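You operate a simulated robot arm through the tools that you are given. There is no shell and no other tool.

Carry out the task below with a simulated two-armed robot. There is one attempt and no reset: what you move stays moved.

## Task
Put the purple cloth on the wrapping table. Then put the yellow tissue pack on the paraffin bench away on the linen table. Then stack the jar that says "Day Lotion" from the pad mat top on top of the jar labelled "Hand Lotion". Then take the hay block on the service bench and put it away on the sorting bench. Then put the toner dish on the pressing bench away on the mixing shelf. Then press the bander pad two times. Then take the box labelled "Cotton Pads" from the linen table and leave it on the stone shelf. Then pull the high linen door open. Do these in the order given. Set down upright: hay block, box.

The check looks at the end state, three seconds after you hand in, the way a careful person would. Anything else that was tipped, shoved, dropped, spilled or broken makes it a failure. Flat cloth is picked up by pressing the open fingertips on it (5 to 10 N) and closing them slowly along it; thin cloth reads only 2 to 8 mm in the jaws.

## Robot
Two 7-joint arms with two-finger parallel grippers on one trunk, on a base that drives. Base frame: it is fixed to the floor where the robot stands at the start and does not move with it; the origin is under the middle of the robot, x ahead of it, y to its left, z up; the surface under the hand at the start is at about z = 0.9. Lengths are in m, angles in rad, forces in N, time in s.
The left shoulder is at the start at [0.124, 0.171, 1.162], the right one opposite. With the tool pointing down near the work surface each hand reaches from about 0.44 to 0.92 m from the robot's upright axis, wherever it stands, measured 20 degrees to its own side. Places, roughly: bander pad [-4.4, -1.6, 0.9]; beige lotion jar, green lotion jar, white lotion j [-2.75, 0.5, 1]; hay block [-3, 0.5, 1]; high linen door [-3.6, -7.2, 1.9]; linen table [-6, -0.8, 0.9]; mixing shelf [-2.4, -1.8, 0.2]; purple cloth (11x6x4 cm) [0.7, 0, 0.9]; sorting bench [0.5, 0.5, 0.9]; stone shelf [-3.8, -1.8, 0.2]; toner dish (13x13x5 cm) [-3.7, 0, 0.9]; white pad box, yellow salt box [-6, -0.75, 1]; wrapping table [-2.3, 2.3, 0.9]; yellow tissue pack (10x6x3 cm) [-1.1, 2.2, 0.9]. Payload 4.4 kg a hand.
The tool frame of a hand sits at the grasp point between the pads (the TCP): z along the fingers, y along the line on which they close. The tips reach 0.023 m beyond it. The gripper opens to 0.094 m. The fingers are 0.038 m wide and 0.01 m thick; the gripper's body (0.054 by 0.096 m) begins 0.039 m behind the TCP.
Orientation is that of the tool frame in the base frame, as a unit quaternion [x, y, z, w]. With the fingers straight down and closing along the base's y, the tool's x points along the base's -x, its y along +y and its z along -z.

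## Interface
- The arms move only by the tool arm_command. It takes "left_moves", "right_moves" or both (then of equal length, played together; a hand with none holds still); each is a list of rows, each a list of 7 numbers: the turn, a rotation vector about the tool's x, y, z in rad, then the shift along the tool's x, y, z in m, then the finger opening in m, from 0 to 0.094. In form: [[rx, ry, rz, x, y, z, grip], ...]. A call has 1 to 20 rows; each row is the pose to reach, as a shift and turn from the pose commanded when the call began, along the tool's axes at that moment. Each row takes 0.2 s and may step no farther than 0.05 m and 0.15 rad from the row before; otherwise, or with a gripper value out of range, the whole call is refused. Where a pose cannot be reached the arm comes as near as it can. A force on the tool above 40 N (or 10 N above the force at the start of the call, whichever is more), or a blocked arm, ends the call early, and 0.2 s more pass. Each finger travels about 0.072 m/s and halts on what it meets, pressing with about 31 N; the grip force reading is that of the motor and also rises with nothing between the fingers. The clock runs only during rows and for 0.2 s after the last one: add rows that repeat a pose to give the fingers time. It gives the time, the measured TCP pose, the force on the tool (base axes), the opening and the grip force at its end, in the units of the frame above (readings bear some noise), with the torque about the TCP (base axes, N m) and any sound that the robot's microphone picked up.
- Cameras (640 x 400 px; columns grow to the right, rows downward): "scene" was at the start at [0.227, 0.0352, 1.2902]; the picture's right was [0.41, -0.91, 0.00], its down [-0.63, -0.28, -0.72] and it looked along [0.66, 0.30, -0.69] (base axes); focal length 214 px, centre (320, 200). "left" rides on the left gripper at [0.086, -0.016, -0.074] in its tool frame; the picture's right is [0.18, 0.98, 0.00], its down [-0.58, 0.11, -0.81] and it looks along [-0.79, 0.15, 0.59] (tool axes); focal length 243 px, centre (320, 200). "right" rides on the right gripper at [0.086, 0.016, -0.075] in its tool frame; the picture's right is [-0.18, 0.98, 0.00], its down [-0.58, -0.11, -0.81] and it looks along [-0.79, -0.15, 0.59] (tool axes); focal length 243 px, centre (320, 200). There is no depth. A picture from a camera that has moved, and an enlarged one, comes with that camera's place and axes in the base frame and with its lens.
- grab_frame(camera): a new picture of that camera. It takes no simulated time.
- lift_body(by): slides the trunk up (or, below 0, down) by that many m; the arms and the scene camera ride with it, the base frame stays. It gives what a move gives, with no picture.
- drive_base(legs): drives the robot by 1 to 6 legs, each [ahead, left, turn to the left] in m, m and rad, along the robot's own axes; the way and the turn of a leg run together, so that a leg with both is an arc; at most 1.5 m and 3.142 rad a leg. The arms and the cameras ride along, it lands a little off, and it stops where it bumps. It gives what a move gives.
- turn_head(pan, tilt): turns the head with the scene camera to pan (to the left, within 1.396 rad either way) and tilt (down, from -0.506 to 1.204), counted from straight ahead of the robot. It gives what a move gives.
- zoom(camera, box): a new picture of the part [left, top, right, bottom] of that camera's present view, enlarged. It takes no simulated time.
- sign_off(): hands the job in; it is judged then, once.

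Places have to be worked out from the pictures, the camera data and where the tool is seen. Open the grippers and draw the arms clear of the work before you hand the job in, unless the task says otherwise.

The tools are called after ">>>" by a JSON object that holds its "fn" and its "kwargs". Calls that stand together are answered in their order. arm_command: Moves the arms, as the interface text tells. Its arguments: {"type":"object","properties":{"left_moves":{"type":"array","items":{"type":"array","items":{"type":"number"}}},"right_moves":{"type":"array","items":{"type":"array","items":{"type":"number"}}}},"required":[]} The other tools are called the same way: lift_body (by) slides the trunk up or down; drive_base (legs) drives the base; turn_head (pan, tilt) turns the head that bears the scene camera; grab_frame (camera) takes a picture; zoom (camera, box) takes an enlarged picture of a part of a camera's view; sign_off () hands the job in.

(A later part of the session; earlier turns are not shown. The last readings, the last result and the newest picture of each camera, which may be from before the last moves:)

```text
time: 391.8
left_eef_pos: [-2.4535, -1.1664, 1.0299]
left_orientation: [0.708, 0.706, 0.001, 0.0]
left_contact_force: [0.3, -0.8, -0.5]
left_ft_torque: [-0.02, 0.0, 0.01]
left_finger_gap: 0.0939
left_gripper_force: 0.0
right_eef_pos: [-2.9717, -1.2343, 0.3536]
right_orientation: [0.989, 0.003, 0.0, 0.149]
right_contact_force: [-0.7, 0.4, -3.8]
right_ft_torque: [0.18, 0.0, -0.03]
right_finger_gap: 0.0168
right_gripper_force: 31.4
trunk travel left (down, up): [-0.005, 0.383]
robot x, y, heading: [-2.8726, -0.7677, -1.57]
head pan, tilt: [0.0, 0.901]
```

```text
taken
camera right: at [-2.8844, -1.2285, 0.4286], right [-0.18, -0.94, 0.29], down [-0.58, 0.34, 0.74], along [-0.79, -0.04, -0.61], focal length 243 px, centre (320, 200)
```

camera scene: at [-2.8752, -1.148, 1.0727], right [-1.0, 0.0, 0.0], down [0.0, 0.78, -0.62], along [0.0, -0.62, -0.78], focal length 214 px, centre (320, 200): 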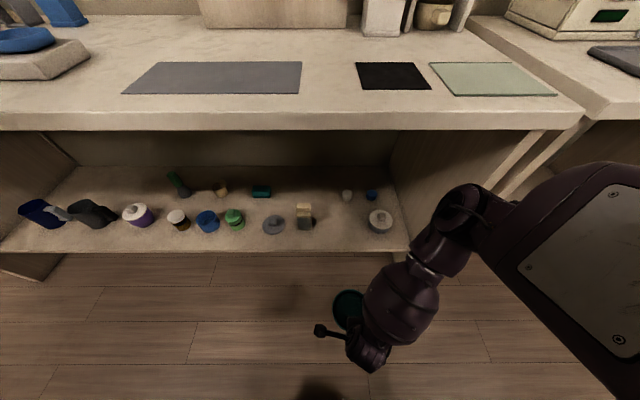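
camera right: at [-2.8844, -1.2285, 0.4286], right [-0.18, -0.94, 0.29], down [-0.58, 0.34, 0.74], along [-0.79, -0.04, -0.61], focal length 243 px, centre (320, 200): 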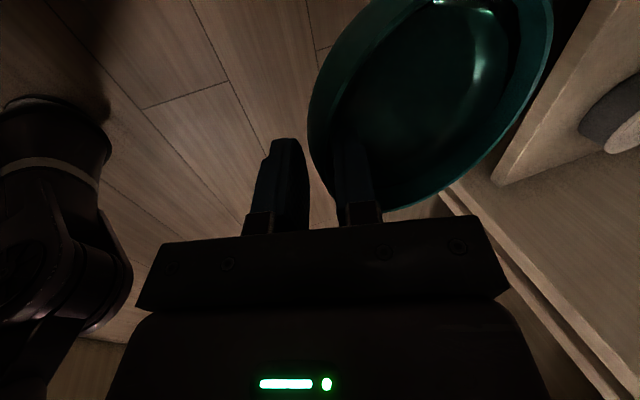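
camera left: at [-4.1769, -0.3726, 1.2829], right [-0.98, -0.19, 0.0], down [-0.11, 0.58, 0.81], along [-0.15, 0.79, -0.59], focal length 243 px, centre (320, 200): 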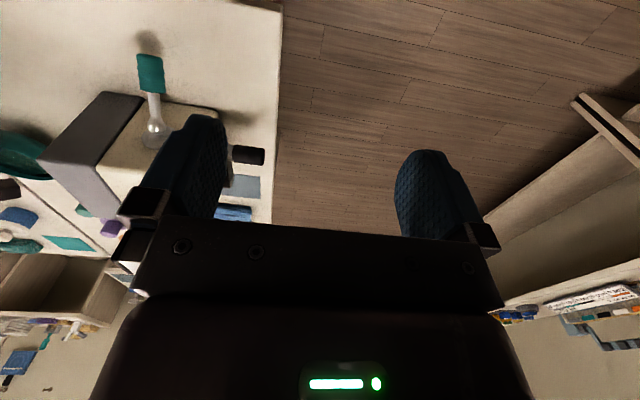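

All level. I drive 8 cm closer, then extend the arm horizontally into the shelf gap.

>>> {"fn": "drive_base", "kwargs": {"legs": [[0.08, 0, 0]]}}

>>> {"fn": "arm_command", "kwargs": {"right_moves": [[0, 0, 0, 0, 0.0096, 0.003, 0.005], [0, 0, 0, 0, 0.0287, 0.0089, 0.005], [0, 0, 0, 0, 0.0525, 0.0163, 0.005], [0, 0, 0, 0, 0.0764, 0.0237, 0.005], [0, 0, 0, 0, 0.1003, 0.0311, 0.005], [0, 0, 0, 0, 0.1242, 0.0386, 0.005], [0, 0, 0, 0, 0.148, 0.046, 0.005], [0, 0, 0, 0, 0.1719, 0.0534, 0.005], [0, 0, 0, 0, 0.1958, 0.0608, 0.005], [0, 0, 0, 0, 0.2197, 0.0682, 0.005], [0, 0, 0, 0, 0.2435, 0.0756, 0.005], [0, 0, 0, 0, 0.2435, 0.0756, 0.005]]}}

>>> {"fn": "grab_frame", "kwargs": {"camera": "scene"}}

>>> {"fn": "grab_frame", "kwargs": {"camera": "right"}}

```text
time: 392.9
left_eef_pos: [-2.4529, -1.2467, 1.0282]
left_orientation: [0.708, 0.706, 0.0, 0.001]
left_contact_force: [-0.7, -1.4, -0.5]
left_ft_torque: [-0.01, 0.0, 0.0]
left_finger_gap: 0.0941
left_gripper_force: 0.0
right_eef_pos: [-2.9729, -1.3133, 0.3525]
right_orientation: [0.989, 0.002, 0.001, 0.149]
right_contact_force: [0.4, -0.1, -4.1]
right_ft_torque: [0.24, 0.0, -0.02]
right_finger_gap: 0.0172
right_gripper_force: 30.9
trunk travel left (down, up): [-0.005, 0.383]
robot x, y, heading: [-2.87, -0.848, -1.572]
head pan, tilt: [0.0, 0.901]
```

```text
time: 395.5
left_eef_pos: [-2.4521, -1.2469, 1.0282]
left_orientation: [0.709, 0.706, 0.001, 0.0]
left_contact_force: [-1.0, -0.6, 0.4]
left_ft_torque: [-0.02, -0.04, 0.02]
left_finger_gap: 0.0939
left_gripper_force: 0.1
right_eef_pos: [-2.9699, -1.5699, 0.3531]
right_orientation: [0.989, 0.002, 0.0, 0.15]
right_contact_force: [-0.9, 0.1, -4.1]
right_ft_torque: [0.26, 0.0, 0.03]
right_finger_gap: 0.017
right_gripper_force: 31.3
trunk travel left (down, up): [-0.005, 0.383]
robot x, y, heading: [-2.8748, -0.8461, -1.574]
head pan, tilt: [0.0, 0.901]
```

```text
taken
camera scene: at [-2.8755, -1.2264, 1.0726], right [-1.0, 0.0, 0.0], down [0.0, 0.78, -0.62], along [0.0, -0.62, -0.78], focal length 214 px, centre (320, 200)
```

scene: 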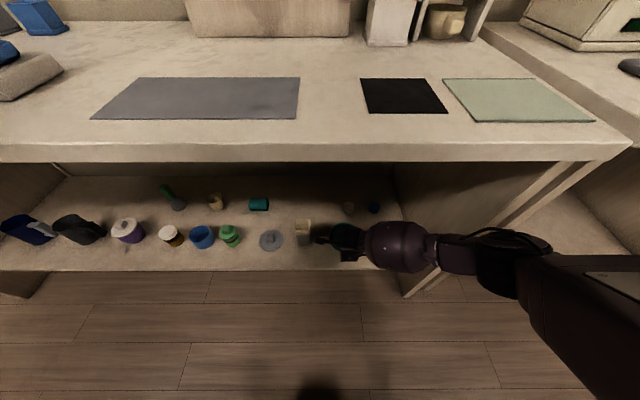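

```text
taken
camera right: at [-2.8835, -1.5626, 0.4271], right [-0.18, -0.94, 0.29], down [-0.58, 0.34, 0.74], along [-0.79, -0.04, -0.61], focal length 243 px, centre (320, 200)
```

right: 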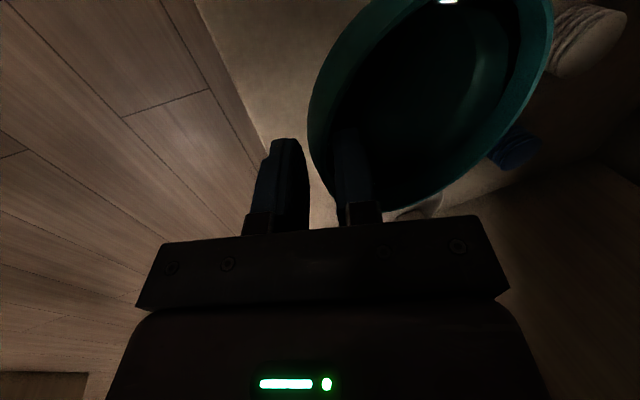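

Clear on both sides. I go 4 cm deeper, then lower to about 1.5 cm above the shelf.

>>> {"fn": "arm_command", "kwargs": {"right_moves": [[0, 0, 0, 0, 0.0127, 0.004, 0.005], [0, 0, 0, 0, 0.0255, 0.008, 0.005], [0, 0, 0, 0, 0.0382, 0.0119, 0.005], [0, 0, 0, 0, 0.0352, 0.0214, 0.005], [0, 0, 0, 0, 0.0293, 0.0405, 0.005], [0, 0, 0, 0, 0.0234, 0.0596, 0.005], [0, 0, 0, 0, 0.0174, 0.0787, 0.005], [0, 0, 0, 0, 0.0145, 0.0883, 0.005], [0, 0, 0, 0, 0.0145, 0.0883, 0.005]]}}

>>> {"fn": "grab_frame", "kwargs": {"camera": "right"}}

>>> {"fn": "zoom", "kwargs": {"camera": "scene", "box": [260, 180, 440, 292]}}

```text
time: 397.5
left_eef_pos: [-2.4532, -1.2429, 1.0312]
left_orientation: [0.708, 0.706, -0.002, 0.002]
left_contact_force: [0.0, -0.1, -0.2]
left_ft_torque: [0.0, 0.0, -0.03]
left_finger_gap: 0.094
left_gripper_force: 0.1
right_eef_pos: [-2.9692, -1.6126, 0.2794]
right_orientation: [0.988, 0.002, 0.002, 0.155]
right_contact_force: [5.1, -12.1, 37.6]
right_ft_torque: [-0.94, -0.1, 0.12]
right_finger_gap: 0.0172
right_gripper_force: 30.9
trunk travel left (down, up): [-0.005, 0.383]
robot x, y, heading: [-2.8731, -0.8509, -1.575]
head pan, tilt: [0.0, 0.901]
```

```text
taken
camera right: at [-2.8813, -1.6049, 0.3545], right [-0.18, -0.94, 0.3], down [-0.59, 0.35, 0.73], along [-0.79, -0.05, -0.61], focal length 243 px, centre (320, 200)
```

right: 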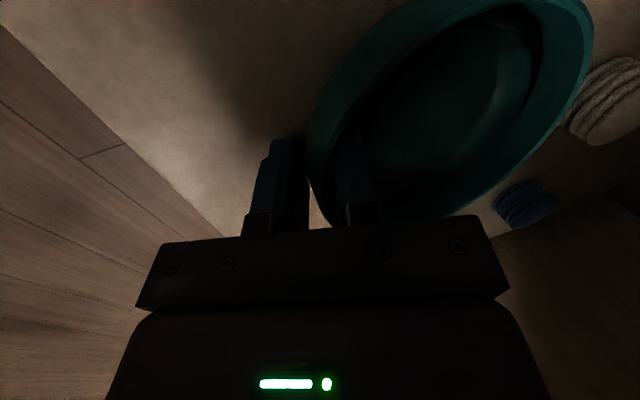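

```text
3.56 times, centred on (350, 236) of scene
camera zoom: at [-2.8747, -1.2234, 1.0744], right [-1.0, 0.0, 0.0], down [0.0, 0.78, -0.62], along [0.0, -0.62, -0.78], focal length 763 px, centre (213, 72)
```

zoom: 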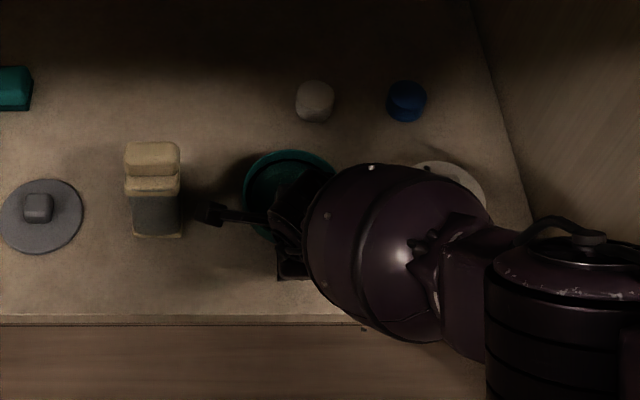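

Contact came earlier than expected (37 N), with the bowl pressed flat on the shelf. I ease the hand up a few millimetres to take the load off, still holding.

>>> {"fn": "arm_command", "kwargs": {"right_moves": [[0, 0, 0, 0, -0.0006, -0.002, 0.005], [0, 0, 0, 0, -0.0006, -0.002, 0.005]]}}

>>> {"fn": "zoom", "kwargs": {"camera": "right", "box": [260, 0, 620, 230]}}

```text
time: 398.1
left_eef_pos: [-2.4526, -1.2431, 1.0288]
left_orientation: [0.708, 0.706, -0.001, 0.001]
left_contact_force: [0.4, 0.1, 0.7]
left_ft_torque: [0.01, 0.03, 0.01]
left_finger_gap: 0.0942
left_gripper_force: 0.0
right_eef_pos: [-2.9699, -1.6117, 0.2787]
right_orientation: [0.988, 0.003, 0.001, 0.153]
right_contact_force: [5.9, -11.4, 32.7]
right_ft_torque: [-0.97, -0.15, 0.13]
right_finger_gap: 0.0171
right_gripper_force: 31.0
trunk travel left (down, up): [-0.005, 0.383]
robot x, y, heading: [-2.8723, -0.8466, -1.578]
head pan, tilt: [0.0, 0.901]
```

```text
1.74 times, centred on (440, 115) of right
camera zoom: at [-2.8824, -1.6029, 0.3543], right [-0.18, -0.94, 0.3], down [-0.59, 0.34, 0.73], along [-0.79, -0.04, -0.61], focal length 422 px, centre (111, 348)
```

zoom: 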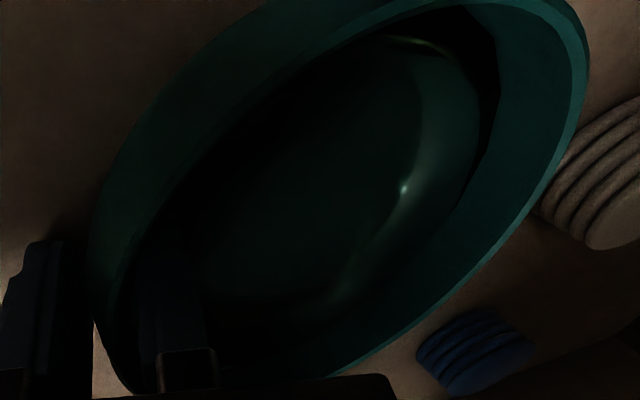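

The load centre suggests the near edge of the base touched first (far side tipped up). I lift clear by 15 mm to re-level before setting down.

>>> {"fn": "arm_command", "kwargs": {"right_moves": [[0, 0, 0, 0, 0.0015, -0.005, 0.005], [0, 0, 0, 0, 0.003, -0.01, 0.005], [0, 0, 0, 0, 0.0045, -0.0143, 0.005], [0, 0, 0, 0, 0.0045, -0.0143, 0.005]]}}

>>> {"fn": "zoom", "kwargs": {"camera": "right", "box": [260, 0, 620, 230]}}

>>> {"fn": "zoom", "kwargs": {"camera": "scene", "box": [290, 200, 400, 270]}}

```text
time: 399.1
left_eef_pos: [-2.453, -1.2461, 1.0282]
left_orientation: [0.708, 0.706, 0.001, 0.001]
left_contact_force: [0.4, 0.6, -0.3]
left_ft_torque: [0.01, 0.03, 0.03]
left_finger_gap: 0.094
left_gripper_force: 0.0
right_eef_pos: [-2.9727, -1.6071, 0.289]
right_orientation: [0.989, 0.002, 0.0, 0.148]
right_contact_force: [1.1, -0.4, -3.2]
right_ft_torque: [0.19, -0.03, 0.01]
right_finger_gap: 0.0163
right_gripper_force: 31.0
trunk travel left (down, up): [-0.005, 0.383]
robot x, y, heading: [-2.8742, -0.8457, -1.57]
head pan, tilt: [0.0, 0.901]
```

```text
1.74 times, centred on (440, 115) of right
camera zoom: at [-2.8836, -1.6, 0.3635], right [-0.18, -0.94, 0.29], down [-0.58, 0.34, 0.74], along [-0.79, -0.03, -0.61], focal length 422 px, centre (111, 348)
```

zoom: 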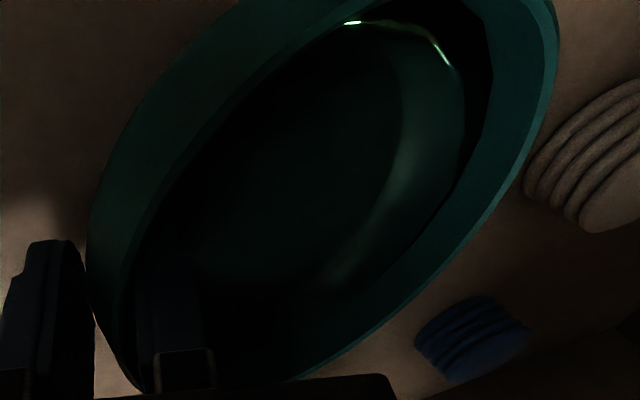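

```text
5.71 times, centred on (345, 235) of scene
camera zoom: at [-2.8754, -1.2264, 1.0724], right [-1.0, 0.0, 0.0], down [0.0, 0.78, -0.62], along [0.0, -0.62, -0.78], focal length 1226 px, centre (177, 0)
```

zoom: 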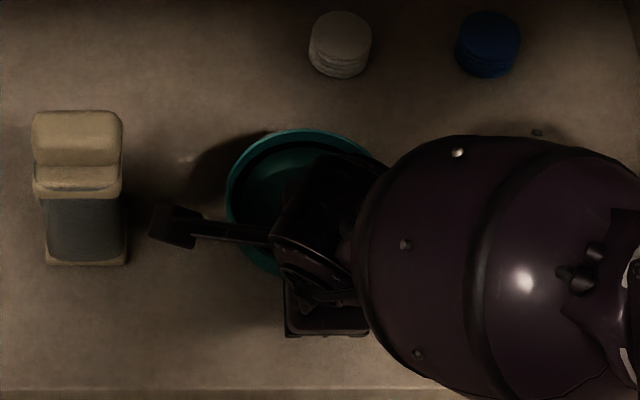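

Now free of contact. Comparing rim positions, the press left the bowl ~6° far-side-up in the grip, so I pitch the hand back by 0.1 rad while raising 1 cm.

>>> {"fn": "arm_command", "kwargs": {"right_moves": [[0.02, 0, 0, 0, 0.0015, -0.005, 0.005], [0.04, 0, 0, 0, 0.003, -0.0095, 0.005], [0.06, 0, 0, 0, 0.003, -0.0095, 0.005], [0.08, 0, 0, 0, 0.003, -0.0095, 0.005], [0.1, 0, 0, 0, 0.003, -0.0095, 0.005], [0.1, 0, 0, 0, 0.003, -0.0095, 0.005]]}}

>>> {"fn": "zoom", "kwargs": {"camera": "right", "box": [260, 0, 620, 230]}}

>>> {"fn": "zoom", "kwargs": {"camera": "scene", "box": [310, 210, 380, 260]}}

```text
time: 400.5
left_eef_pos: [-2.452, -1.2459, 1.0289]
left_orientation: [0.708, 0.706, 0.0, 0.001]
left_contact_force: [0.7, -0.3, 0.1]
left_ft_torque: [0.05, 0.0, -0.01]
left_finger_gap: 0.094
left_gripper_force: 0.0
right_eef_pos: [-2.9715, -1.6075, 0.2999]
right_orientation: [0.995, 0.002, 0.001, 0.1]
right_contact_force: [-0.9, 0.4, -4.7]
right_ft_torque: [0.18, 0.02, 0.0]
right_finger_gap: 0.0163
right_gripper_force: 31.0
trunk travel left (down, up): [-0.005, 0.383]
robot x, y, heading: [-2.8696, -0.8507, -1.572]
head pan, tilt: [0.0, 0.901]
```

```text
1.74 times, centred on (440, 115) of right
camera zoom: at [-2.8839, -1.6093, 0.3752], right [-0.18, -0.96, 0.19], down [-0.58, 0.26, 0.77], along [-0.79, 0.03, -0.61], focal length 422 px, centre (111, 348)
```

zoom: 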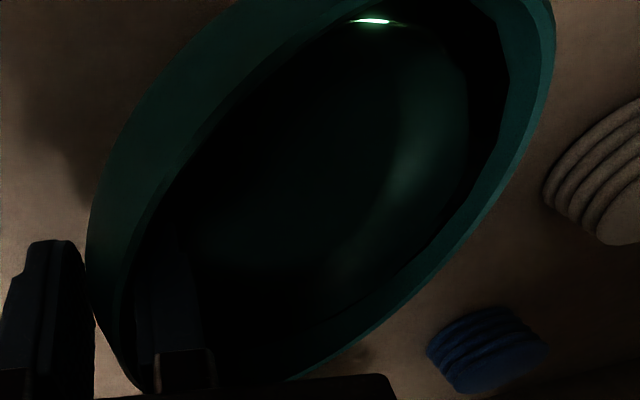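

```text
8.00 times, centred on (345, 235) of scene
camera zoom: at [-2.8754, -1.2264, 1.0726], right [-1.0, 0.0, 0.0], down [0.0, 0.78, -0.62], along [0.0, -0.62, -0.78], focal length 1716 px, centre (120, -80)
```

zoom: 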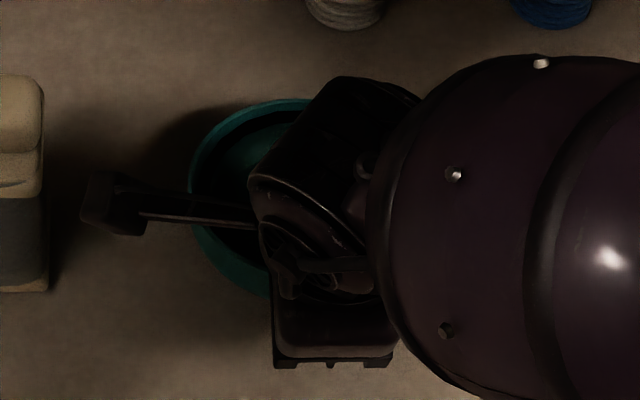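

The bowl now looks level again. I lower in small steps, watching the force.

>>> {"fn": "arm_command", "kwargs": {"right_moves": [[0, 0, 0, 0, -0.0008, 0.0039, 0.005], [0, 0, 0, 0, -0.0016, 0.0078, 0.005], [0, 0, 0, 0, -0.0024, 0.0118, 0.005], [0, 0, 0, 0, -0.0028, 0.0137, 0.005], [0, 0, 0, 0, -0.0028, 0.0137, 0.005]]}}

```text
time: 401.7
left_eef_pos: [-2.4517, -1.245, 1.0278]
left_orientation: [0.708, 0.706, 0.0, 0.001]
left_contact_force: [-1.2, -0.3, -0.2]
left_ft_torque: [0.0, 0.01, 0.02]
left_finger_gap: 0.0939
left_gripper_force: 0.1
right_eef_pos: [-2.9705, -1.6078, 0.2876]
right_orientation: [0.995, 0.002, 0.0, 0.1]
right_contact_force: [1.7, 0.0, 6.6]
right_ft_torque: [-0.81, -0.12, 0.05]
right_finger_gap: 0.0179
right_gripper_force: 31.0
trunk travel left (down, up): [-0.005, 0.383]
robot x, y, heading: [-2.876, -0.8494, -1.569]
head pan, tilt: [0.0, 0.901]
```

Touching now at the far side of the base (bowl ~3.5° far-side-down). I raise 5 mm, take back 0.06 rad of pitch to level it, and then set down very gently.

>>> {"fn": "arm_command", "kwargs": {"right_moves": [[0, 0, 0, 0, 0.0005, -0.0025, 0.005], [0, 0, 0, 0, 0.001, -0.005, 0.005], [-0.02, 0, 0, 0, 0.001, -0.005, 0.005], [-0.04, 0, 0, 0, 0.001, -0.005, 0.005], [-0.06, 0, 0, 0, 0.001, -0.005, 0.005], [-0.06, 0, 0, 0, 0.001, -0.005, 0.005]]}}

>>> {"fn": "zoom", "kwargs": {"camera": "right", "box": [260, 0, 620, 230]}}

```text
time: 403.1
left_eef_pos: [-2.4535, -1.2466, 1.0287]
left_orientation: [0.708, 0.706, 0.0, 0.0]
left_contact_force: [-0.6, 0.7, -0.4]
left_ft_torque: [0.03, -0.01, 0.0]
left_finger_gap: 0.0942
left_gripper_force: 0.0
right_eef_pos: [-2.9713, -1.6072, 0.2907]
right_orientation: [0.992, 0.002, 0.0, 0.129]
right_contact_force: [-0.6, -0.2, -1.7]
right_ft_torque: [0.08, -0.02, -0.02]
right_finger_gap: 0.0161
right_gripper_force: 30.5
trunk travel left (down, up): [-0.005, 0.383]
robot x, y, heading: [-2.8691, -0.8488, -1.572]
head pan, tilt: [0.0, 0.901]
```

```text
1.74 times, centred on (440, 115) of right
camera zoom: at [-2.8836, -1.603, 0.3658], right [-0.18, -0.95, 0.25], down [-0.58, 0.31, 0.75], along [-0.79, -0.01, -0.61], focal length 422 px, centre (111, 348)
```

zoom: 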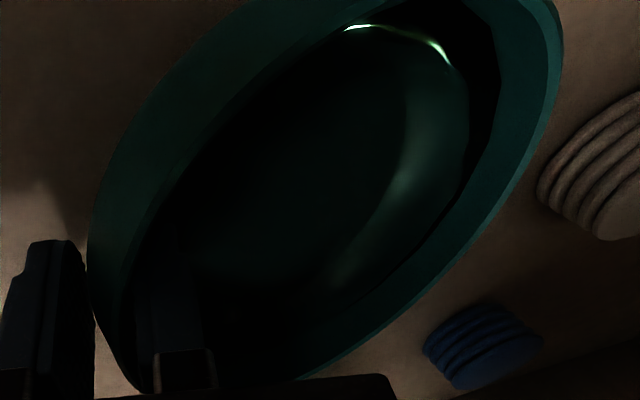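

Level, and just touching (about half the weight is taken). I go down 2 mm.

>>> {"fn": "arm_command", "kwargs": {"right_moves": [[0, 0, 0, 0, -0.0003, 0.001, 0.005], [0, 0, 0, 0, -0.0005, 0.002, 0.005], [0, 0, 0, 0, -0.0005, 0.002, 0.005]]}}

```text
time: 403.9
left_eef_pos: [-2.4535, -1.2456, 1.0298]
left_orientation: [0.708, 0.706, 0.0, 0.002]
left_contact_force: [0.0, -0.2, -0.2]
left_ft_torque: [-0.03, 0.0, 0.0]
left_finger_gap: 0.0942
left_gripper_force: 0.0
right_eef_pos: [-2.9722, -1.6069, 0.2896]
right_orientation: [0.991, 0.003, 0.002, 0.131]
right_contact_force: [-0.6, 2.1, 5.0]
right_ft_torque: [-0.6, -0.07, -0.06]
right_finger_gap: 0.0163
right_gripper_force: 31.1
trunk travel left (down, up): [-0.005, 0.383]
robot x, y, heading: [-2.8769, -0.8491, -1.572]
head pan, tilt: [0.0, 0.901]
```

The load is still on the far base edge, so I pitch 0.04 rad more (far side up) in place.

>>> {"fn": "arm_command", "kwargs": {"right_moves": [[-0.01, 0, 0, 0, 0, 0, 0.005], [-0.02, 0, 0, 0, 0, 0, 0.005], [-0.03, 0, 0, 0, 0, 0, 0.005], [-0.04, 0, 0, 0, 0, 0, 0.005], [-0.04, 0, 0, 0, 0, 0, 0.005]]}}

>>> {"fn": "zoom", "kwargs": {"camera": "right", "box": [260, 0, 620, 230]}}

```text
time: 405.1
left_eef_pos: [-2.4527, -1.2465, 1.0296]
left_orientation: [0.709, 0.706, 0.0, 0.001]
left_contact_force: [0.0, -0.4, -0.6]
left_ft_torque: [0.04, 0.02, 0.02]
left_finger_gap: 0.0941
left_gripper_force: 0.1
right_eef_pos: [-2.9718, -1.606, 0.2886]
right_orientation: [0.989, 0.001, 0.0, 0.149]
right_contact_force: [0.7, -0.9, -3.3]
right_ft_torque: [0.13, 0.0, -0.05]
right_finger_gap: 0.016
right_gripper_force: 30.7
trunk travel left (down, up): [-0.005, 0.383]
robot x, y, heading: [-2.8718, -0.8473, -1.577]
head pan, tilt: [0.0, 0.901]
```

```text
1.74 times, centred on (440, 115) of right
camera zoom: at [-2.8838, -1.5997, 0.3631], right [-0.18, -0.94, 0.29], down [-0.58, 0.34, 0.74], along [-0.79, -0.04, -0.61], focal length 422 px, centre (111, 348)
```

zoom: 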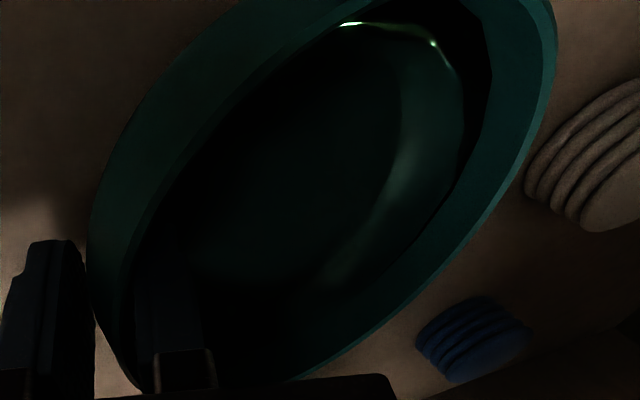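

Off contact again. I lower 4 mm and read the load position.

>>> {"fn": "arm_command", "kwargs": {"right_moves": [[0, 0, 0, 0, -0.0006, 0.0019, 0.005], [0, 0, 0, 0, -0.0012, 0.0038, 0.005], [0, 0, 0, 0, -0.0012, 0.0038, 0.005]]}}

```text
time: 405.9
left_eef_pos: [-2.4533, -1.2454, 1.0289]
left_orientation: [0.709, 0.706, 0.0, 0.001]
left_contact_force: [0.3, 1.5, -0.5]
left_ft_torque: [-0.01, -0.04, -0.02]
left_finger_gap: 0.0941
left_gripper_force: 0.1
right_eef_pos: [-2.9713, -1.6073, 0.2864]
right_orientation: [0.989, 0.002, 0.001, 0.151]
right_contact_force: [-0.7, -2.1, 4.2]
right_ft_torque: [-0.72, -0.1, 0.08]
right_finger_gap: 0.0161
right_gripper_force: 31.1
trunk travel left (down, up): [-0.005, 0.383]
robot x, y, heading: [-2.8709, -0.8488, -1.573]
head pan, tilt: [0.0, 0.901]
```

Load is still at the far base edge. I pitch another 0.05 rad far-side-up, then lower again.

>>> {"fn": "arm_command", "kwargs": {"right_moves": [[-0.0125, 0, 0, 0, 0, 0, 0.005], [-0.025, 0, 0, 0, 0, 0, 0.005], [-0.0375, 0, 0, 0, 0, 0, 0.005], [-0.05, 0, 0, 0, 0, 0, 0.005], [-0.05, 0, 0, 0, -0.001, 0.003, 0.005], [-0.05, 0, 0, 0, -0.001, 0.003, 0.005]]}}

>>> {"fn": "zoom", "kwargs": {"camera": "right", "box": [260, 0, 620, 230]}}

```text
time: 407.3
left_eef_pos: [-2.4532, -1.2455, 1.0289]
left_orientation: [0.708, 0.706, 0.0, 0.001]
left_contact_force: [-0.1, 0.5, -0.1]
left_ft_torque: [0.0, 0.01, 0.0]
left_finger_gap: 0.0941
left_gripper_force: 0.1
right_eef_pos: [-2.9699, -1.6068, 0.2828]
right_orientation: [0.985, 0.003, 0.001, 0.174]
right_contact_force: [0.9, 1.2, 3.4]
right_ft_torque: [-0.45, -0.2, 0.03]
right_finger_gap: 0.0159
right_gripper_force: 30.6
trunk travel left (down, up): [-0.005, 0.383]
robot x, y, heading: [-2.8751, -0.8473, -1.572]
head pan, tilt: [0.0, 0.901]
```

```text
1.74 times, centred on (440, 115) of right
camera zoom: at [-2.8829, -1.5972, 0.3573], right [-0.18, -0.92, 0.34], down [-0.58, 0.38, 0.72], along [-0.79, -0.07, -0.61], focal length 422 px, centre (111, 348)
```

zoom: 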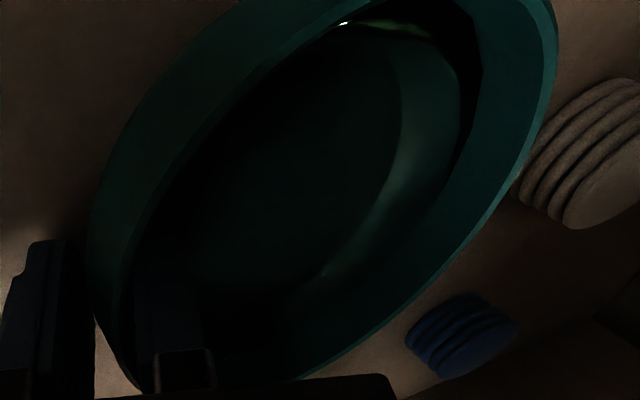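

>>> {"fn": "zoom", "kwargs": {"camera": "scene", "box": [320, 215, 370, 250]}}

>>> {"fn": "grab_frame", "kwargs": {"camera": "right"}}

```text
11.43 times, centred on (345, 232) of scene
camera zoom: at [-2.8753, -1.2256, 1.0731], right [-1.0, 0.0, 0.0], down [0.0, 0.78, -0.62], along [0.0, -0.62, -0.78], focal length 2451 px, centre (34, -171)
```

zoom: 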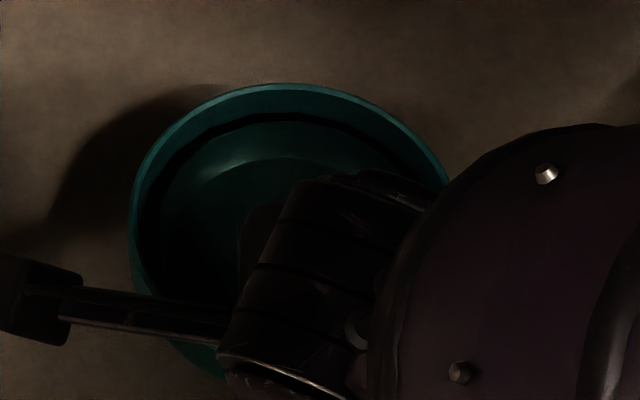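

```text
taken
camera right: at [-2.8829, -1.5972, 0.3573], right [-0.18, -0.92, 0.34], down [-0.58, 0.38, 0.72], along [-0.79, -0.07, -0.61], focal length 243 px, centre (320, 200)
```

right: 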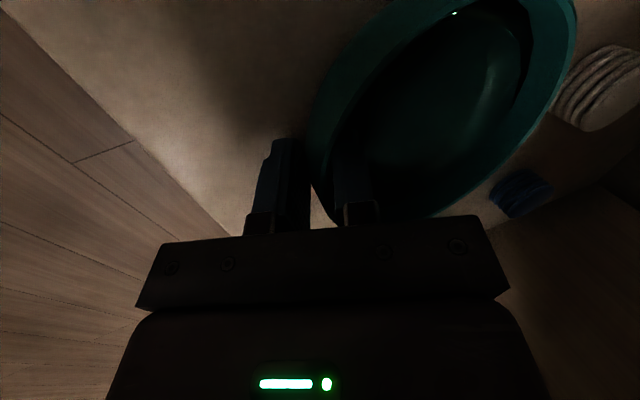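

A careful rim fit from the head camera (R≈0.0625) shows the bowl level within ~1.5°, and the far base edge just touches. That's good enough to release; I open the fingers slowly.

>>> {"fn": "arm_command", "kwargs": {"right_moves": [[0, 0, 0, 0, 0, 0, 0.018], [0, 0, 0, 0, 0, 0, 0.02], [0, 0, 0, 0, 0, 0, 0.023], [0, 0, 0, 0, 0, 0, 0.027], [0, 0, 0, 0, 0, 0, 0.032], [0, 0, 0, 0, 0, 0, 0.038], [0, 0, 0, 0, 0, 0, 0.044], [0, 0, 0, 0, 0, 0, 0.044]]}}

>>> {"fn": "zoom", "kwargs": {"camera": "scene", "box": [320, 215, 370, 250]}}

>>> {"fn": "zoom", "kwargs": {"camera": "right", "box": [200, 0, 620, 260]}}

```text
time: 409.1
left_eef_pos: [-2.4537, -1.244, 1.0294]
left_orientation: [0.708, 0.706, 0.0, 0.002]
left_contact_force: [0.5, 1.0, -0.1]
left_ft_torque: [0.01, -0.01, 0.02]
left_finger_gap: 0.0941
left_gripper_force: 0.0
right_eef_pos: [-2.971, -1.6076, 0.2824]
right_orientation: [0.985, 0.002, 0.0, 0.174]
right_contact_force: [0.2, -3.4, 5.9]
right_ft_torque: [0.0, 0.04, -0.01]
right_finger_gap: 0.0422
right_gripper_force: 0.0
trunk travel left (down, up): [-0.005, 0.383]
robot x, y, heading: [-2.8737, -0.8463, -1.575]
head pan, tilt: [0.0, 0.901]
```

```text
11.43 times, centred on (345, 232) of scene
camera zoom: at [-2.8754, -1.2257, 1.073], right [-1.0, 0.0, 0.0], down [0.0, 0.78, -0.62], along [0.0, -0.62, -0.78], focal length 2451 px, centre (34, -171)
```

zoom: 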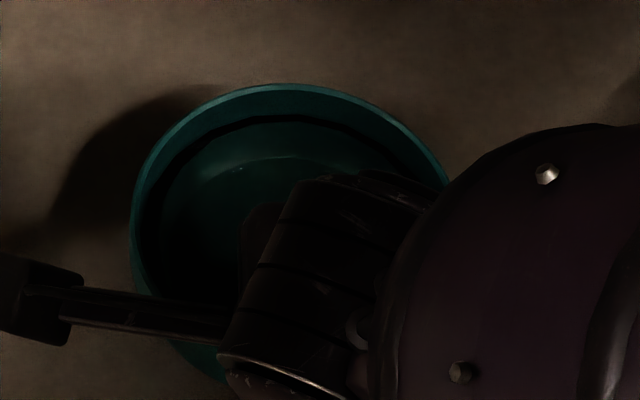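

```text
1.52 times, centred on (410, 130) of right
camera zoom: at [-2.8832, -1.5973, 0.3571], right [-0.18, -0.92, 0.34], down [-0.58, 0.38, 0.72], along [-0.79, -0.07, -0.61], focal length 370 px, centre (183, 307)
```

zoom: 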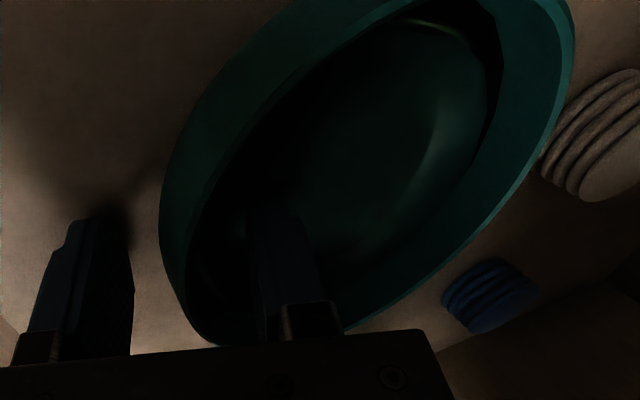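

The bowl did not move on release. I withdraw the fingers along the tool axis (up and slightly back).

>>> {"fn": "arm_command", "kwargs": {"right_moves": [[0, 0, 0, 0, 0, -0.006, 0.044], [0, 0, 0, 0, 0, -0.015, 0.044], [0, 0, 0, 0, 0, -0.03, 0.044], [0, 0, 0, 0, 0, -0.05, 0.044], [0, 0, 0, 0, 0, -0.07, 0.044], [0, 0, 0, 0, 0, -0.085, 0.044], [0, 0, 0, 0, 0, -0.085, 0.044]]}}

>>> {"fn": "zoom", "kwargs": {"camera": "right", "box": [200, 0, 620, 260]}}

>>> {"fn": "zoom", "kwargs": {"camera": "scene", "box": [300, 200, 390, 260]}}

```text
time: 410.7
left_eef_pos: [-2.4535, -1.2458, 1.0291]
left_orientation: [0.709, 0.706, 0.001, 0.001]
left_contact_force: [-0.2, 0.0, 0.3]
left_ft_torque: [0.0, -0.03, 0.0]
left_finger_gap: 0.0938
left_gripper_force: 0.2
right_eef_pos: [-2.9703, -1.5781, 0.3614]
right_orientation: [0.985, 0.003, 0.0, 0.173]
right_contact_force: [-0.2, 0.8, -0.3]
right_ft_torque: [-0.04, -0.01, 0.0]
right_finger_gap: 0.0437
right_gripper_force: 0.0
trunk travel left (down, up): [-0.005, 0.383]
robot x, y, heading: [-2.876, -0.8484, -1.573]
head pan, tilt: [0.0, 0.901]
```

```text
1.52 times, centred on (410, 130) of right
camera zoom: at [-2.8828, -1.5675, 0.4353], right [-0.18, -0.92, 0.34], down [-0.58, 0.38, 0.72], along [-0.79, -0.07, -0.61], focal length 370 px, centre (183, 307)
```

zoom: 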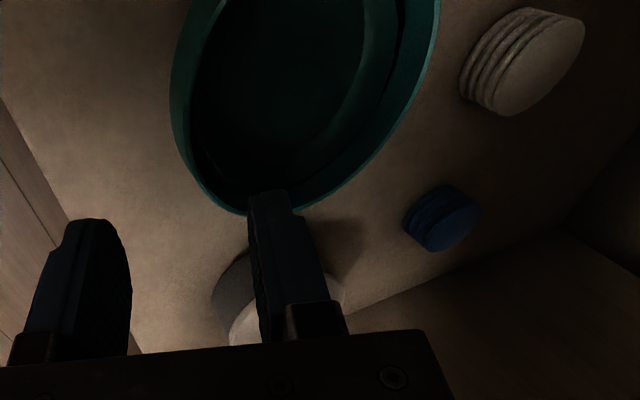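

```text
6.67 times, centred on (345, 230) of scene
camera zoom: at [-2.8754, -1.2261, 1.0727], right [-1.0, 0.0, 0.0], down [0.0, 0.78, -0.62], along [0.0, -0.62, -0.78], focal length 1430 px, centre (153, 0)
```

zoom: 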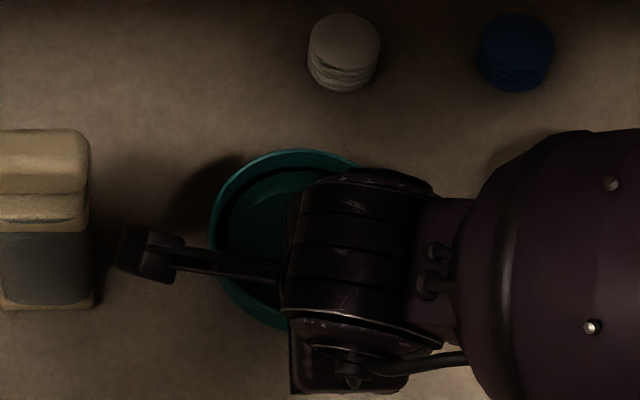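

The dish sits free and level. I pull the hand straight back out of the shelf and verify with the head camera.

>>> {"fn": "arm_command", "kwargs": {"right_moves": [[0, 0, 0, 0, -0.0376, -0.0137, 0.044], [0, 0, 0, 0, -0.0752, -0.0274, 0.044], [0, 0, 0, 0, -0.1128, -0.0412, 0.044], [0, 0, 0, 0, -0.1504, -0.0549, 0.044], [0, 0, 0, 0, -0.188, -0.0686, 0.044], [0, 0, 0, 0, -0.2256, -0.0823, 0.044], [0, 0, 0, 0, -0.2632, -0.096, 0.044], [0, 0, 0, 0, -0.3008, -0.1098, 0.044]]}}

>>> {"fn": "zoom", "kwargs": {"camera": "scene", "box": [250, 170, 430, 282]}}

```text
time: 412.5
left_eef_pos: [-2.4531, -1.245, 1.0286]
left_orientation: [0.708, 0.706, 0.001, 0.001]
left_contact_force: [-0.2, 0.5, 0.7]
left_ft_torque: [0.03, -0.03, 0.01]
left_finger_gap: 0.0941
left_gripper_force: 0.1
right_eef_pos: [-2.9731, -1.2592, 0.3645]
right_orientation: [0.985, 0.002, -0.003, 0.173]
right_contact_force: [0.9, 0.3, -0.3]
right_ft_torque: [-0.03, 0.0, 0.0]
right_finger_gap: 0.044
right_gripper_force: 0.1
trunk travel left (down, up): [-0.005, 0.383]
robot x, y, heading: [-2.8753, -0.8474, -1.577]
head pan, tilt: [0.0, 0.901]
```

```text
3.56 times, centred on (340, 226) of scene
camera zoom: at [-2.8755, -1.2261, 1.0727], right [-1.0, 0.0, 0.0], down [0.0, 0.78, -0.62], along [0.0, -0.62, -0.78], focal length 763 px, centre (249, 108)
```

zoom: 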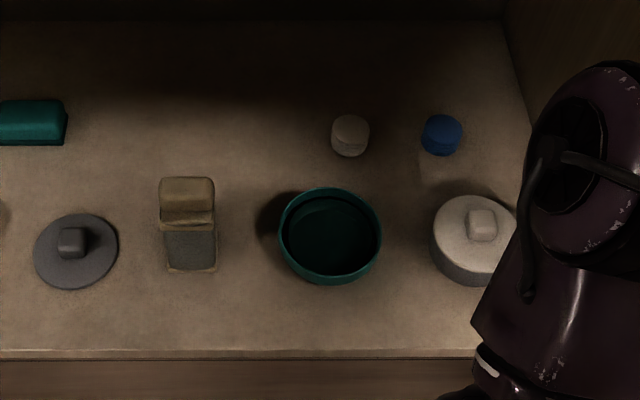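

The toner dish is placed neatly with no spill. I raise the arm straight up in front of the bench and straighten the wrist, then raise the trunk.

>>> {"fn": "arm_command", "kwargs": {"right_moves": [[0.025, 0, 0, 0, 0.0122, -0.0336, 0.06], [0.05, 0, 0, 0, 0.0245, -0.0672, 0.06], [0.075, 0, 0, 0, 0.0367, -0.1008, 0.06], [0.1, 0, 0, 0, 0.049, -0.1344, 0.06], [0.125, 0, 0, 0, 0.0612, -0.168, 0.06], [0.15, 0, 0, 0, 0.0735, -0.2016, 0.06], [0.175, 0, 0, 0, 0.0857, -0.2352, 0.06], [0.2, 0, 0, 0, 0.098, -0.2688, 0.06], [0.225, 0, 0, 0, 0.1102, -0.3024, 0.06], [0.25, 0, 0, 0, 0.1225, -0.336, 0.06], [0.275, 0, 0, 0, 0.1347, -0.3696, 0.06], [0.3, 0, 0, 0, 0.147, -0.4032, 0.06], [0.325, 0, 0, 0, 0.1592, -0.4368, 0.06], [0.35, 0, 0, 0, 0.1715, -0.4704, 0.06]]}}

>>> {"fn": "lift_body", "kwargs": {"by": 0.18}}

>>> {"fn": "turn_head", "kwargs": {"pan": -0.9, "tilt": 0.5}}

>>> {"fn": "grab_frame", "kwargs": {"camera": "scene"}}

```text
time: 415.2
left_eef_pos: [-2.469, -1.2531, 1.0277]
left_orientation: [0.715, 0.699, 0.006, 0.0]
left_contact_force: [-0.6, 0.0, 0.4]
left_ft_torque: [0.01, -0.03, -0.01]
left_finger_gap: 0.0939
left_gripper_force: 0.0
right_eef_pos: [-2.9839, -1.1732, 0.5876]
right_orientation: [0.995, 0.002, -0.014, -0.103]
right_contact_force: [-34.0, -58.6, 23.6]
right_ft_torque: [-0.11, 0.26, 0.18]
right_finger_gap: 0.037
right_gripper_force: 0.0
right hand out of reach, approached as far as the arm can: row 7, 8, 9, 10, 11, 12, 13
trunk travel left (down, up): [-0.005, 0.383]
robot x, y, heading: [-2.874, -0.8467, -1.591]
head pan, tilt: [0.0, 0.901]
stopped in row 13 (right hand): the force on the tool passed its limit at 116 N (the readings are from after the stop); the commanded pose is now the measured one
```

```text
time: 417.2
left_eef_pos: [-2.4602, -1.2509, 1.208]
left_orientation: [0.714, 0.7, 0.001, 0.0]
left_contact_force: [1.1, 0.1, 0.5]
left_ft_torque: [0.01, 0.02, 0.03]
left_finger_gap: 0.0938
left_gripper_force: 0.1
right_eef_pos: [-2.9743, -1.1754, 0.7742]
right_orientation: [0.995, 0.006, -0.013, -0.1]
right_contact_force: [0.1, -0.4, -0.8]
right_ft_torque: [-0.03, -0.02, -0.01]
right_finger_gap: 0.0597
right_gripper_force: 0.1
trunk travel left (down, up): [-0.185, 0.203]
robot x, y, heading: [-2.874, -0.8418, -1.592]
head pan, tilt: [0.0, 0.901]
```

```text
time: 418.4
left_eef_pos: [-2.4596, -1.2494, 1.2093]
left_orientation: [0.713, 0.701, 0.0, 0.0]
left_contact_force: [0.3, 0.0, 0.0]
left_ft_torque: [-0.02, 0.01, 0.01]
left_finger_gap: 0.0941
left_gripper_force: 0.1
right_eef_pos: [-2.9758, -1.1766, 0.7738]
right_orientation: [0.995, 0.006, -0.013, -0.098]
right_contact_force: [0.4, 0.0, -0.4]
right_ft_torque: [0.01, 0.02, -0.02]
right_finger_gap: 0.0601
right_gripper_force: 0.1
trunk travel left (down, up): [-0.185, 0.203]
robot x, y, heading: [-2.8713, -0.8457, -1.587]
head pan, tilt: [-0.901, 0.499]
```

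```text
taken
camera scene: at [-2.9494, -1.0419, 1.3242], right [-0.61, 0.79, 0.0], down [0.38, 0.29, -0.88], along [-0.7, -0.53, -0.48], focal length 214 px, centre (320, 200)
```

scene: 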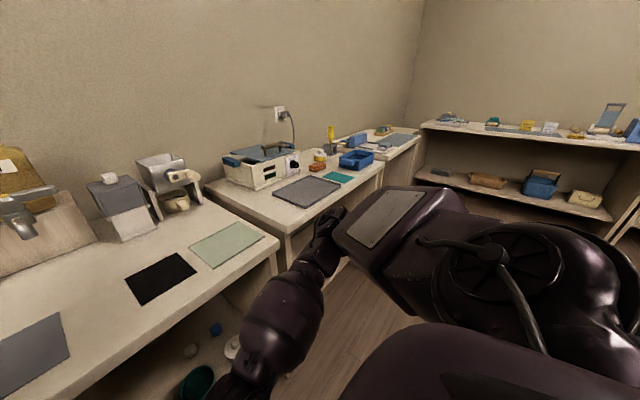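

The arm bumped (116 N) while folding back close to my own body; the trunk lift freed it. The dish and bench items look undisturbed. I move the hand forward a little and then straight up, straightening the wrist.

>>> {"fn": "arm_command", "kwargs": {"right_moves": [[-0.05, 0, 0, 0, 0.0294, -0.006, 0.06], [-0.1, 0, 0, 0, 0.0588, -0.012, 0.06], [-0.15, 0, 0, 0, 0.0882, -0.018, 0.06], [-0.2, 0, 0, 0, 0.0802, -0.0572, 0.06], [-0.2, 0, 0, 0, 0.0722, -0.0964, 0.06], [-0.2, 0, 0, 0, 0.0642, -0.1356, 0.06], [-0.2, 0, 0, 0, 0.0562, -0.1748, 0.06], [-0.2, 0, 0, 0, 0.0482, -0.214, 0.06], [-0.2, 0, 0, 0, 0.0402, -0.2532, 0.06], [-0.2, 0, 0, 0, 0.0322, -0.2924, 0.06], [-0.2, 0, 0, 0, 0.0242, -0.3316, 0.06]]}}

>>> {"fn": "turn_head", "kwargs": {"pan": 0.0, "tilt": 0.8}}

>>> {"fn": "grab_frame", "kwargs": {"camera": "scene"}}

```text
time: 420.8
left_eef_pos: [-2.4601, -1.2489, 1.2083]
left_orientation: [0.714, 0.7, 0.0, 0.002]
left_contact_force: [0.3, 0.0, 0.0]
left_ft_torque: [0.0, 0.0, 0.0]
left_finger_gap: 0.094
left_gripper_force: 0.1
right_eef_pos: [-2.9653, -1.2655, 1.0977]
right_orientation: [1.0, 0.008, -0.013, 0.0]
right_contact_force: [0.0, -0.1, -0.5]
right_ft_torque: [0.01, -0.02, 0.0]
right_finger_gap: 0.06
right_gripper_force: 0.1
trunk travel left (down, up): [-0.185, 0.203]
robot x, y, heading: [-2.868, -0.8423, -1.601]
head pan, tilt: [-0.901, 0.499]
```

```text
time: 422.0
left_eef_pos: [-2.4603, -1.2484, 1.2071]
left_orientation: [0.714, 0.7, 0.0, 0.0]
left_contact_force: [-1.0, 0.2, -0.5]
left_ft_torque: [0.04, 0.0, -0.02]
left_finger_gap: 0.094
left_gripper_force: 0.1
right_eef_pos: [-2.9673, -1.2662, 1.0958]
right_orientation: [1.0, 0.008, -0.012, 0.001]
right_contact_force: [-0.5, 0.2, -0.1]
right_ft_torque: [0.0, 0.01, 0.03]
right_finger_gap: 0.06
right_gripper_force: 0.0
trunk travel left (down, up): [-0.185, 0.203]
robot x, y, heading: [-2.8742, -0.8443, -1.585]
head pan, tilt: [0.0, 0.799]
```

```text
taken
camera scene: at [-2.8787, -1.0673, 1.2983], right [-1.0, 0.02, 0.0], down [0.01, 0.72, -0.7], along [-0.01, -0.7, -0.72], focal length 214 px, centre (320, 200)
```

scene: 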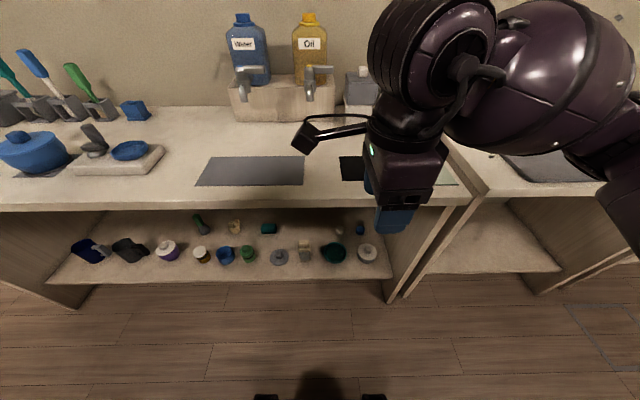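

Everything on the shelf and bench is in place. Next: the bander pad near (−4.4, −1.6). I slide west along the aisle and look.

>>> {"fn": "drive_base", "kwargs": {"legs": [[-0.08, 0, 0.02], [0, -1.4, 0]]}}

>>> {"fn": "turn_head", "kwargs": {"pan": 0.1, "tilt": 0.6}}

>>> {"fn": "grab_frame", "kwargs": {"camera": "scene"}}

```text
time: 435.0
left_eef_pos: [-3.8296, -1.1659, 1.2078]
left_orientation: [0.701, 0.713, 0.0, 0.0]
left_contact_force: [0.1, 0.1, -0.1]
left_ft_torque: [0.02, 0.01, 0.01]
left_finger_gap: 0.0939
left_gripper_force: 0.0
right_eef_pos: [-4.3353, -1.2, 1.0968]
right_orientation: [1.0, 0.024, -0.012, 0.001]
right_contact_force: [0.5, -1.1, -0.5]
right_ft_torque: [-0.02, 0.0, 0.03]
right_finger_gap: 0.0601
right_gripper_force: 0.1
trunk travel left (down, up): [-0.185, 0.203]
robot x, y, heading: [-4.258, -0.779, -1.555]
head pan, tilt: [0.0, 0.799]
```

```text
time: 435.7
left_eef_pos: [-3.8306, -1.1664, 1.2083]
left_orientation: [0.702, 0.713, 0.001, -0.001]
left_contact_force: [-0.3, 0.6, 0.3]
left_ft_torque: [0.0, 0.0, -0.02]
left_finger_gap: 0.0937
left_gripper_force: 0.0
right_eef_pos: [-4.3361, -1.1997, 1.0964]
right_orientation: [1.0, 0.025, -0.013, 0.001]
right_contact_force: [-0.3, -0.7, -0.3]
right_ft_torque: [-0.02, 0.0, -0.01]
right_finger_gap: 0.06
right_gripper_force: 0.0
trunk travel left (down, up): [-0.185, 0.203]
robot x, y, heading: [-4.2543, -0.7796, -1.549]
head pan, tilt: [0.099, 0.6]
```

```text
taken
camera scene: at [-4.2462, -1.0064, 1.3151], right [-0.99, -0.12, 0.0], down [-0.07, 0.56, -0.82], along [0.09, -0.82, -0.57], focal length 214 px, centre (320, 200)
```

scene: 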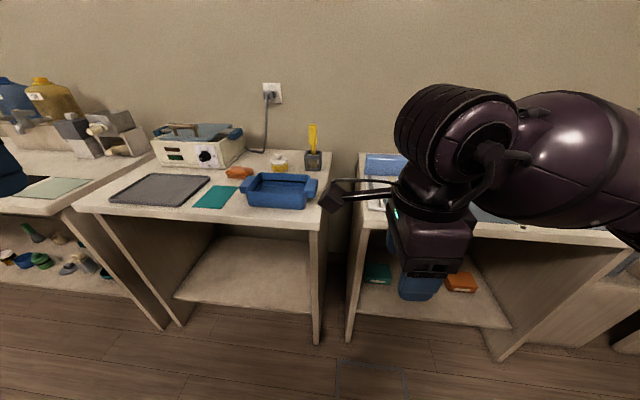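

The stone shelf (lower board of the middle bench) is empty. My right hand hides the bander; I move it to my right and look again.

>>> {"fn": "arm_command", "kwargs": {"right_moves": [[0, 0, 0, -0.04, -0.01, -0.01, 0.06], [0, 0, 0, -0.08, -0.02, -0.02, 0.06], [0, 0, 0, -0.12, -0.02, -0.03, 0.06], [0, 0, 0, -0.16, -0.02, -0.04, 0.06], [0, 0, 0, -0.2, -0.02, -0.04, 0.06], [0, 0, 0, -0.24, -0.02, -0.04, 0.06], [0, 0, 0, -0.28, -0.02, -0.04, 0.06]]}}

>>> {"fn": "grab_frame", "kwargs": {"camera": "scene"}}

>>> {"fn": "zoom", "kwargs": {"camera": "scene", "box": [330, 130, 530, 255]}}

```text
time: 437.3
left_eef_pos: [-3.832, -1.167, 1.2084]
left_orientation: [0.702, 0.712, 0.001, 0.001]
left_contact_force: [-1.1, 1.2, 0.4]
left_ft_torque: [0.01, -0.01, 0.0]
left_finger_gap: 0.0939
left_gripper_force: 0.0
right_eef_pos: [-4.6171, -1.1955, 1.1425]
right_orientation: [1.0, 0.026, -0.012, 0.0]
right_contact_force: [-0.6, 0.3, -0.1]
right_ft_torque: [0.04, -0.01, 0.0]
right_finger_gap: 0.0602
right_gripper_force: 0.1
trunk travel left (down, up): [-0.185, 0.203]
robot x, y, heading: [-4.2576, -0.7756, -1.554]
head pan, tilt: [0.099, 0.6]
```

```text
taken
camera scene: at [-4.2479, -1.0072, 1.3149], right [-0.99, -0.12, 0.0], down [-0.06, 0.56, -0.82], along [0.1, -0.82, -0.57], focal length 214 px, centre (320, 200)
```

scene: 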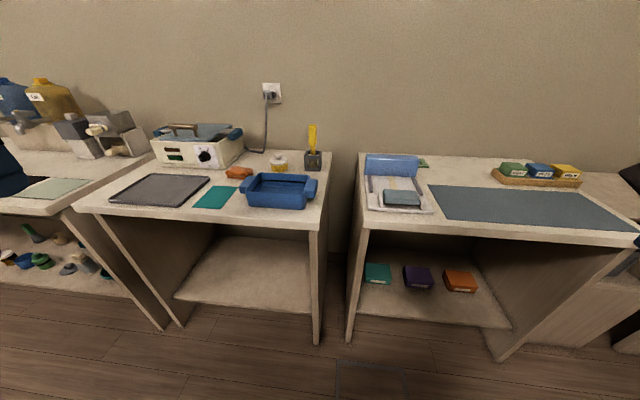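

```text
3.20 times, centred on (430, 192) of scene
camera zoom: at [-4.2479, -1.0072, 1.3149], right [-0.99, -0.12, 0.0], down [-0.06, 0.56, -0.82], along [0.1, -0.82, -0.57], focal length 686 px, centre (-32, 224)
```

zoom: 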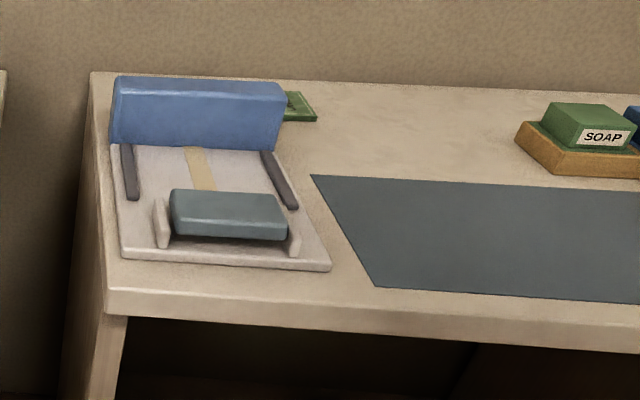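

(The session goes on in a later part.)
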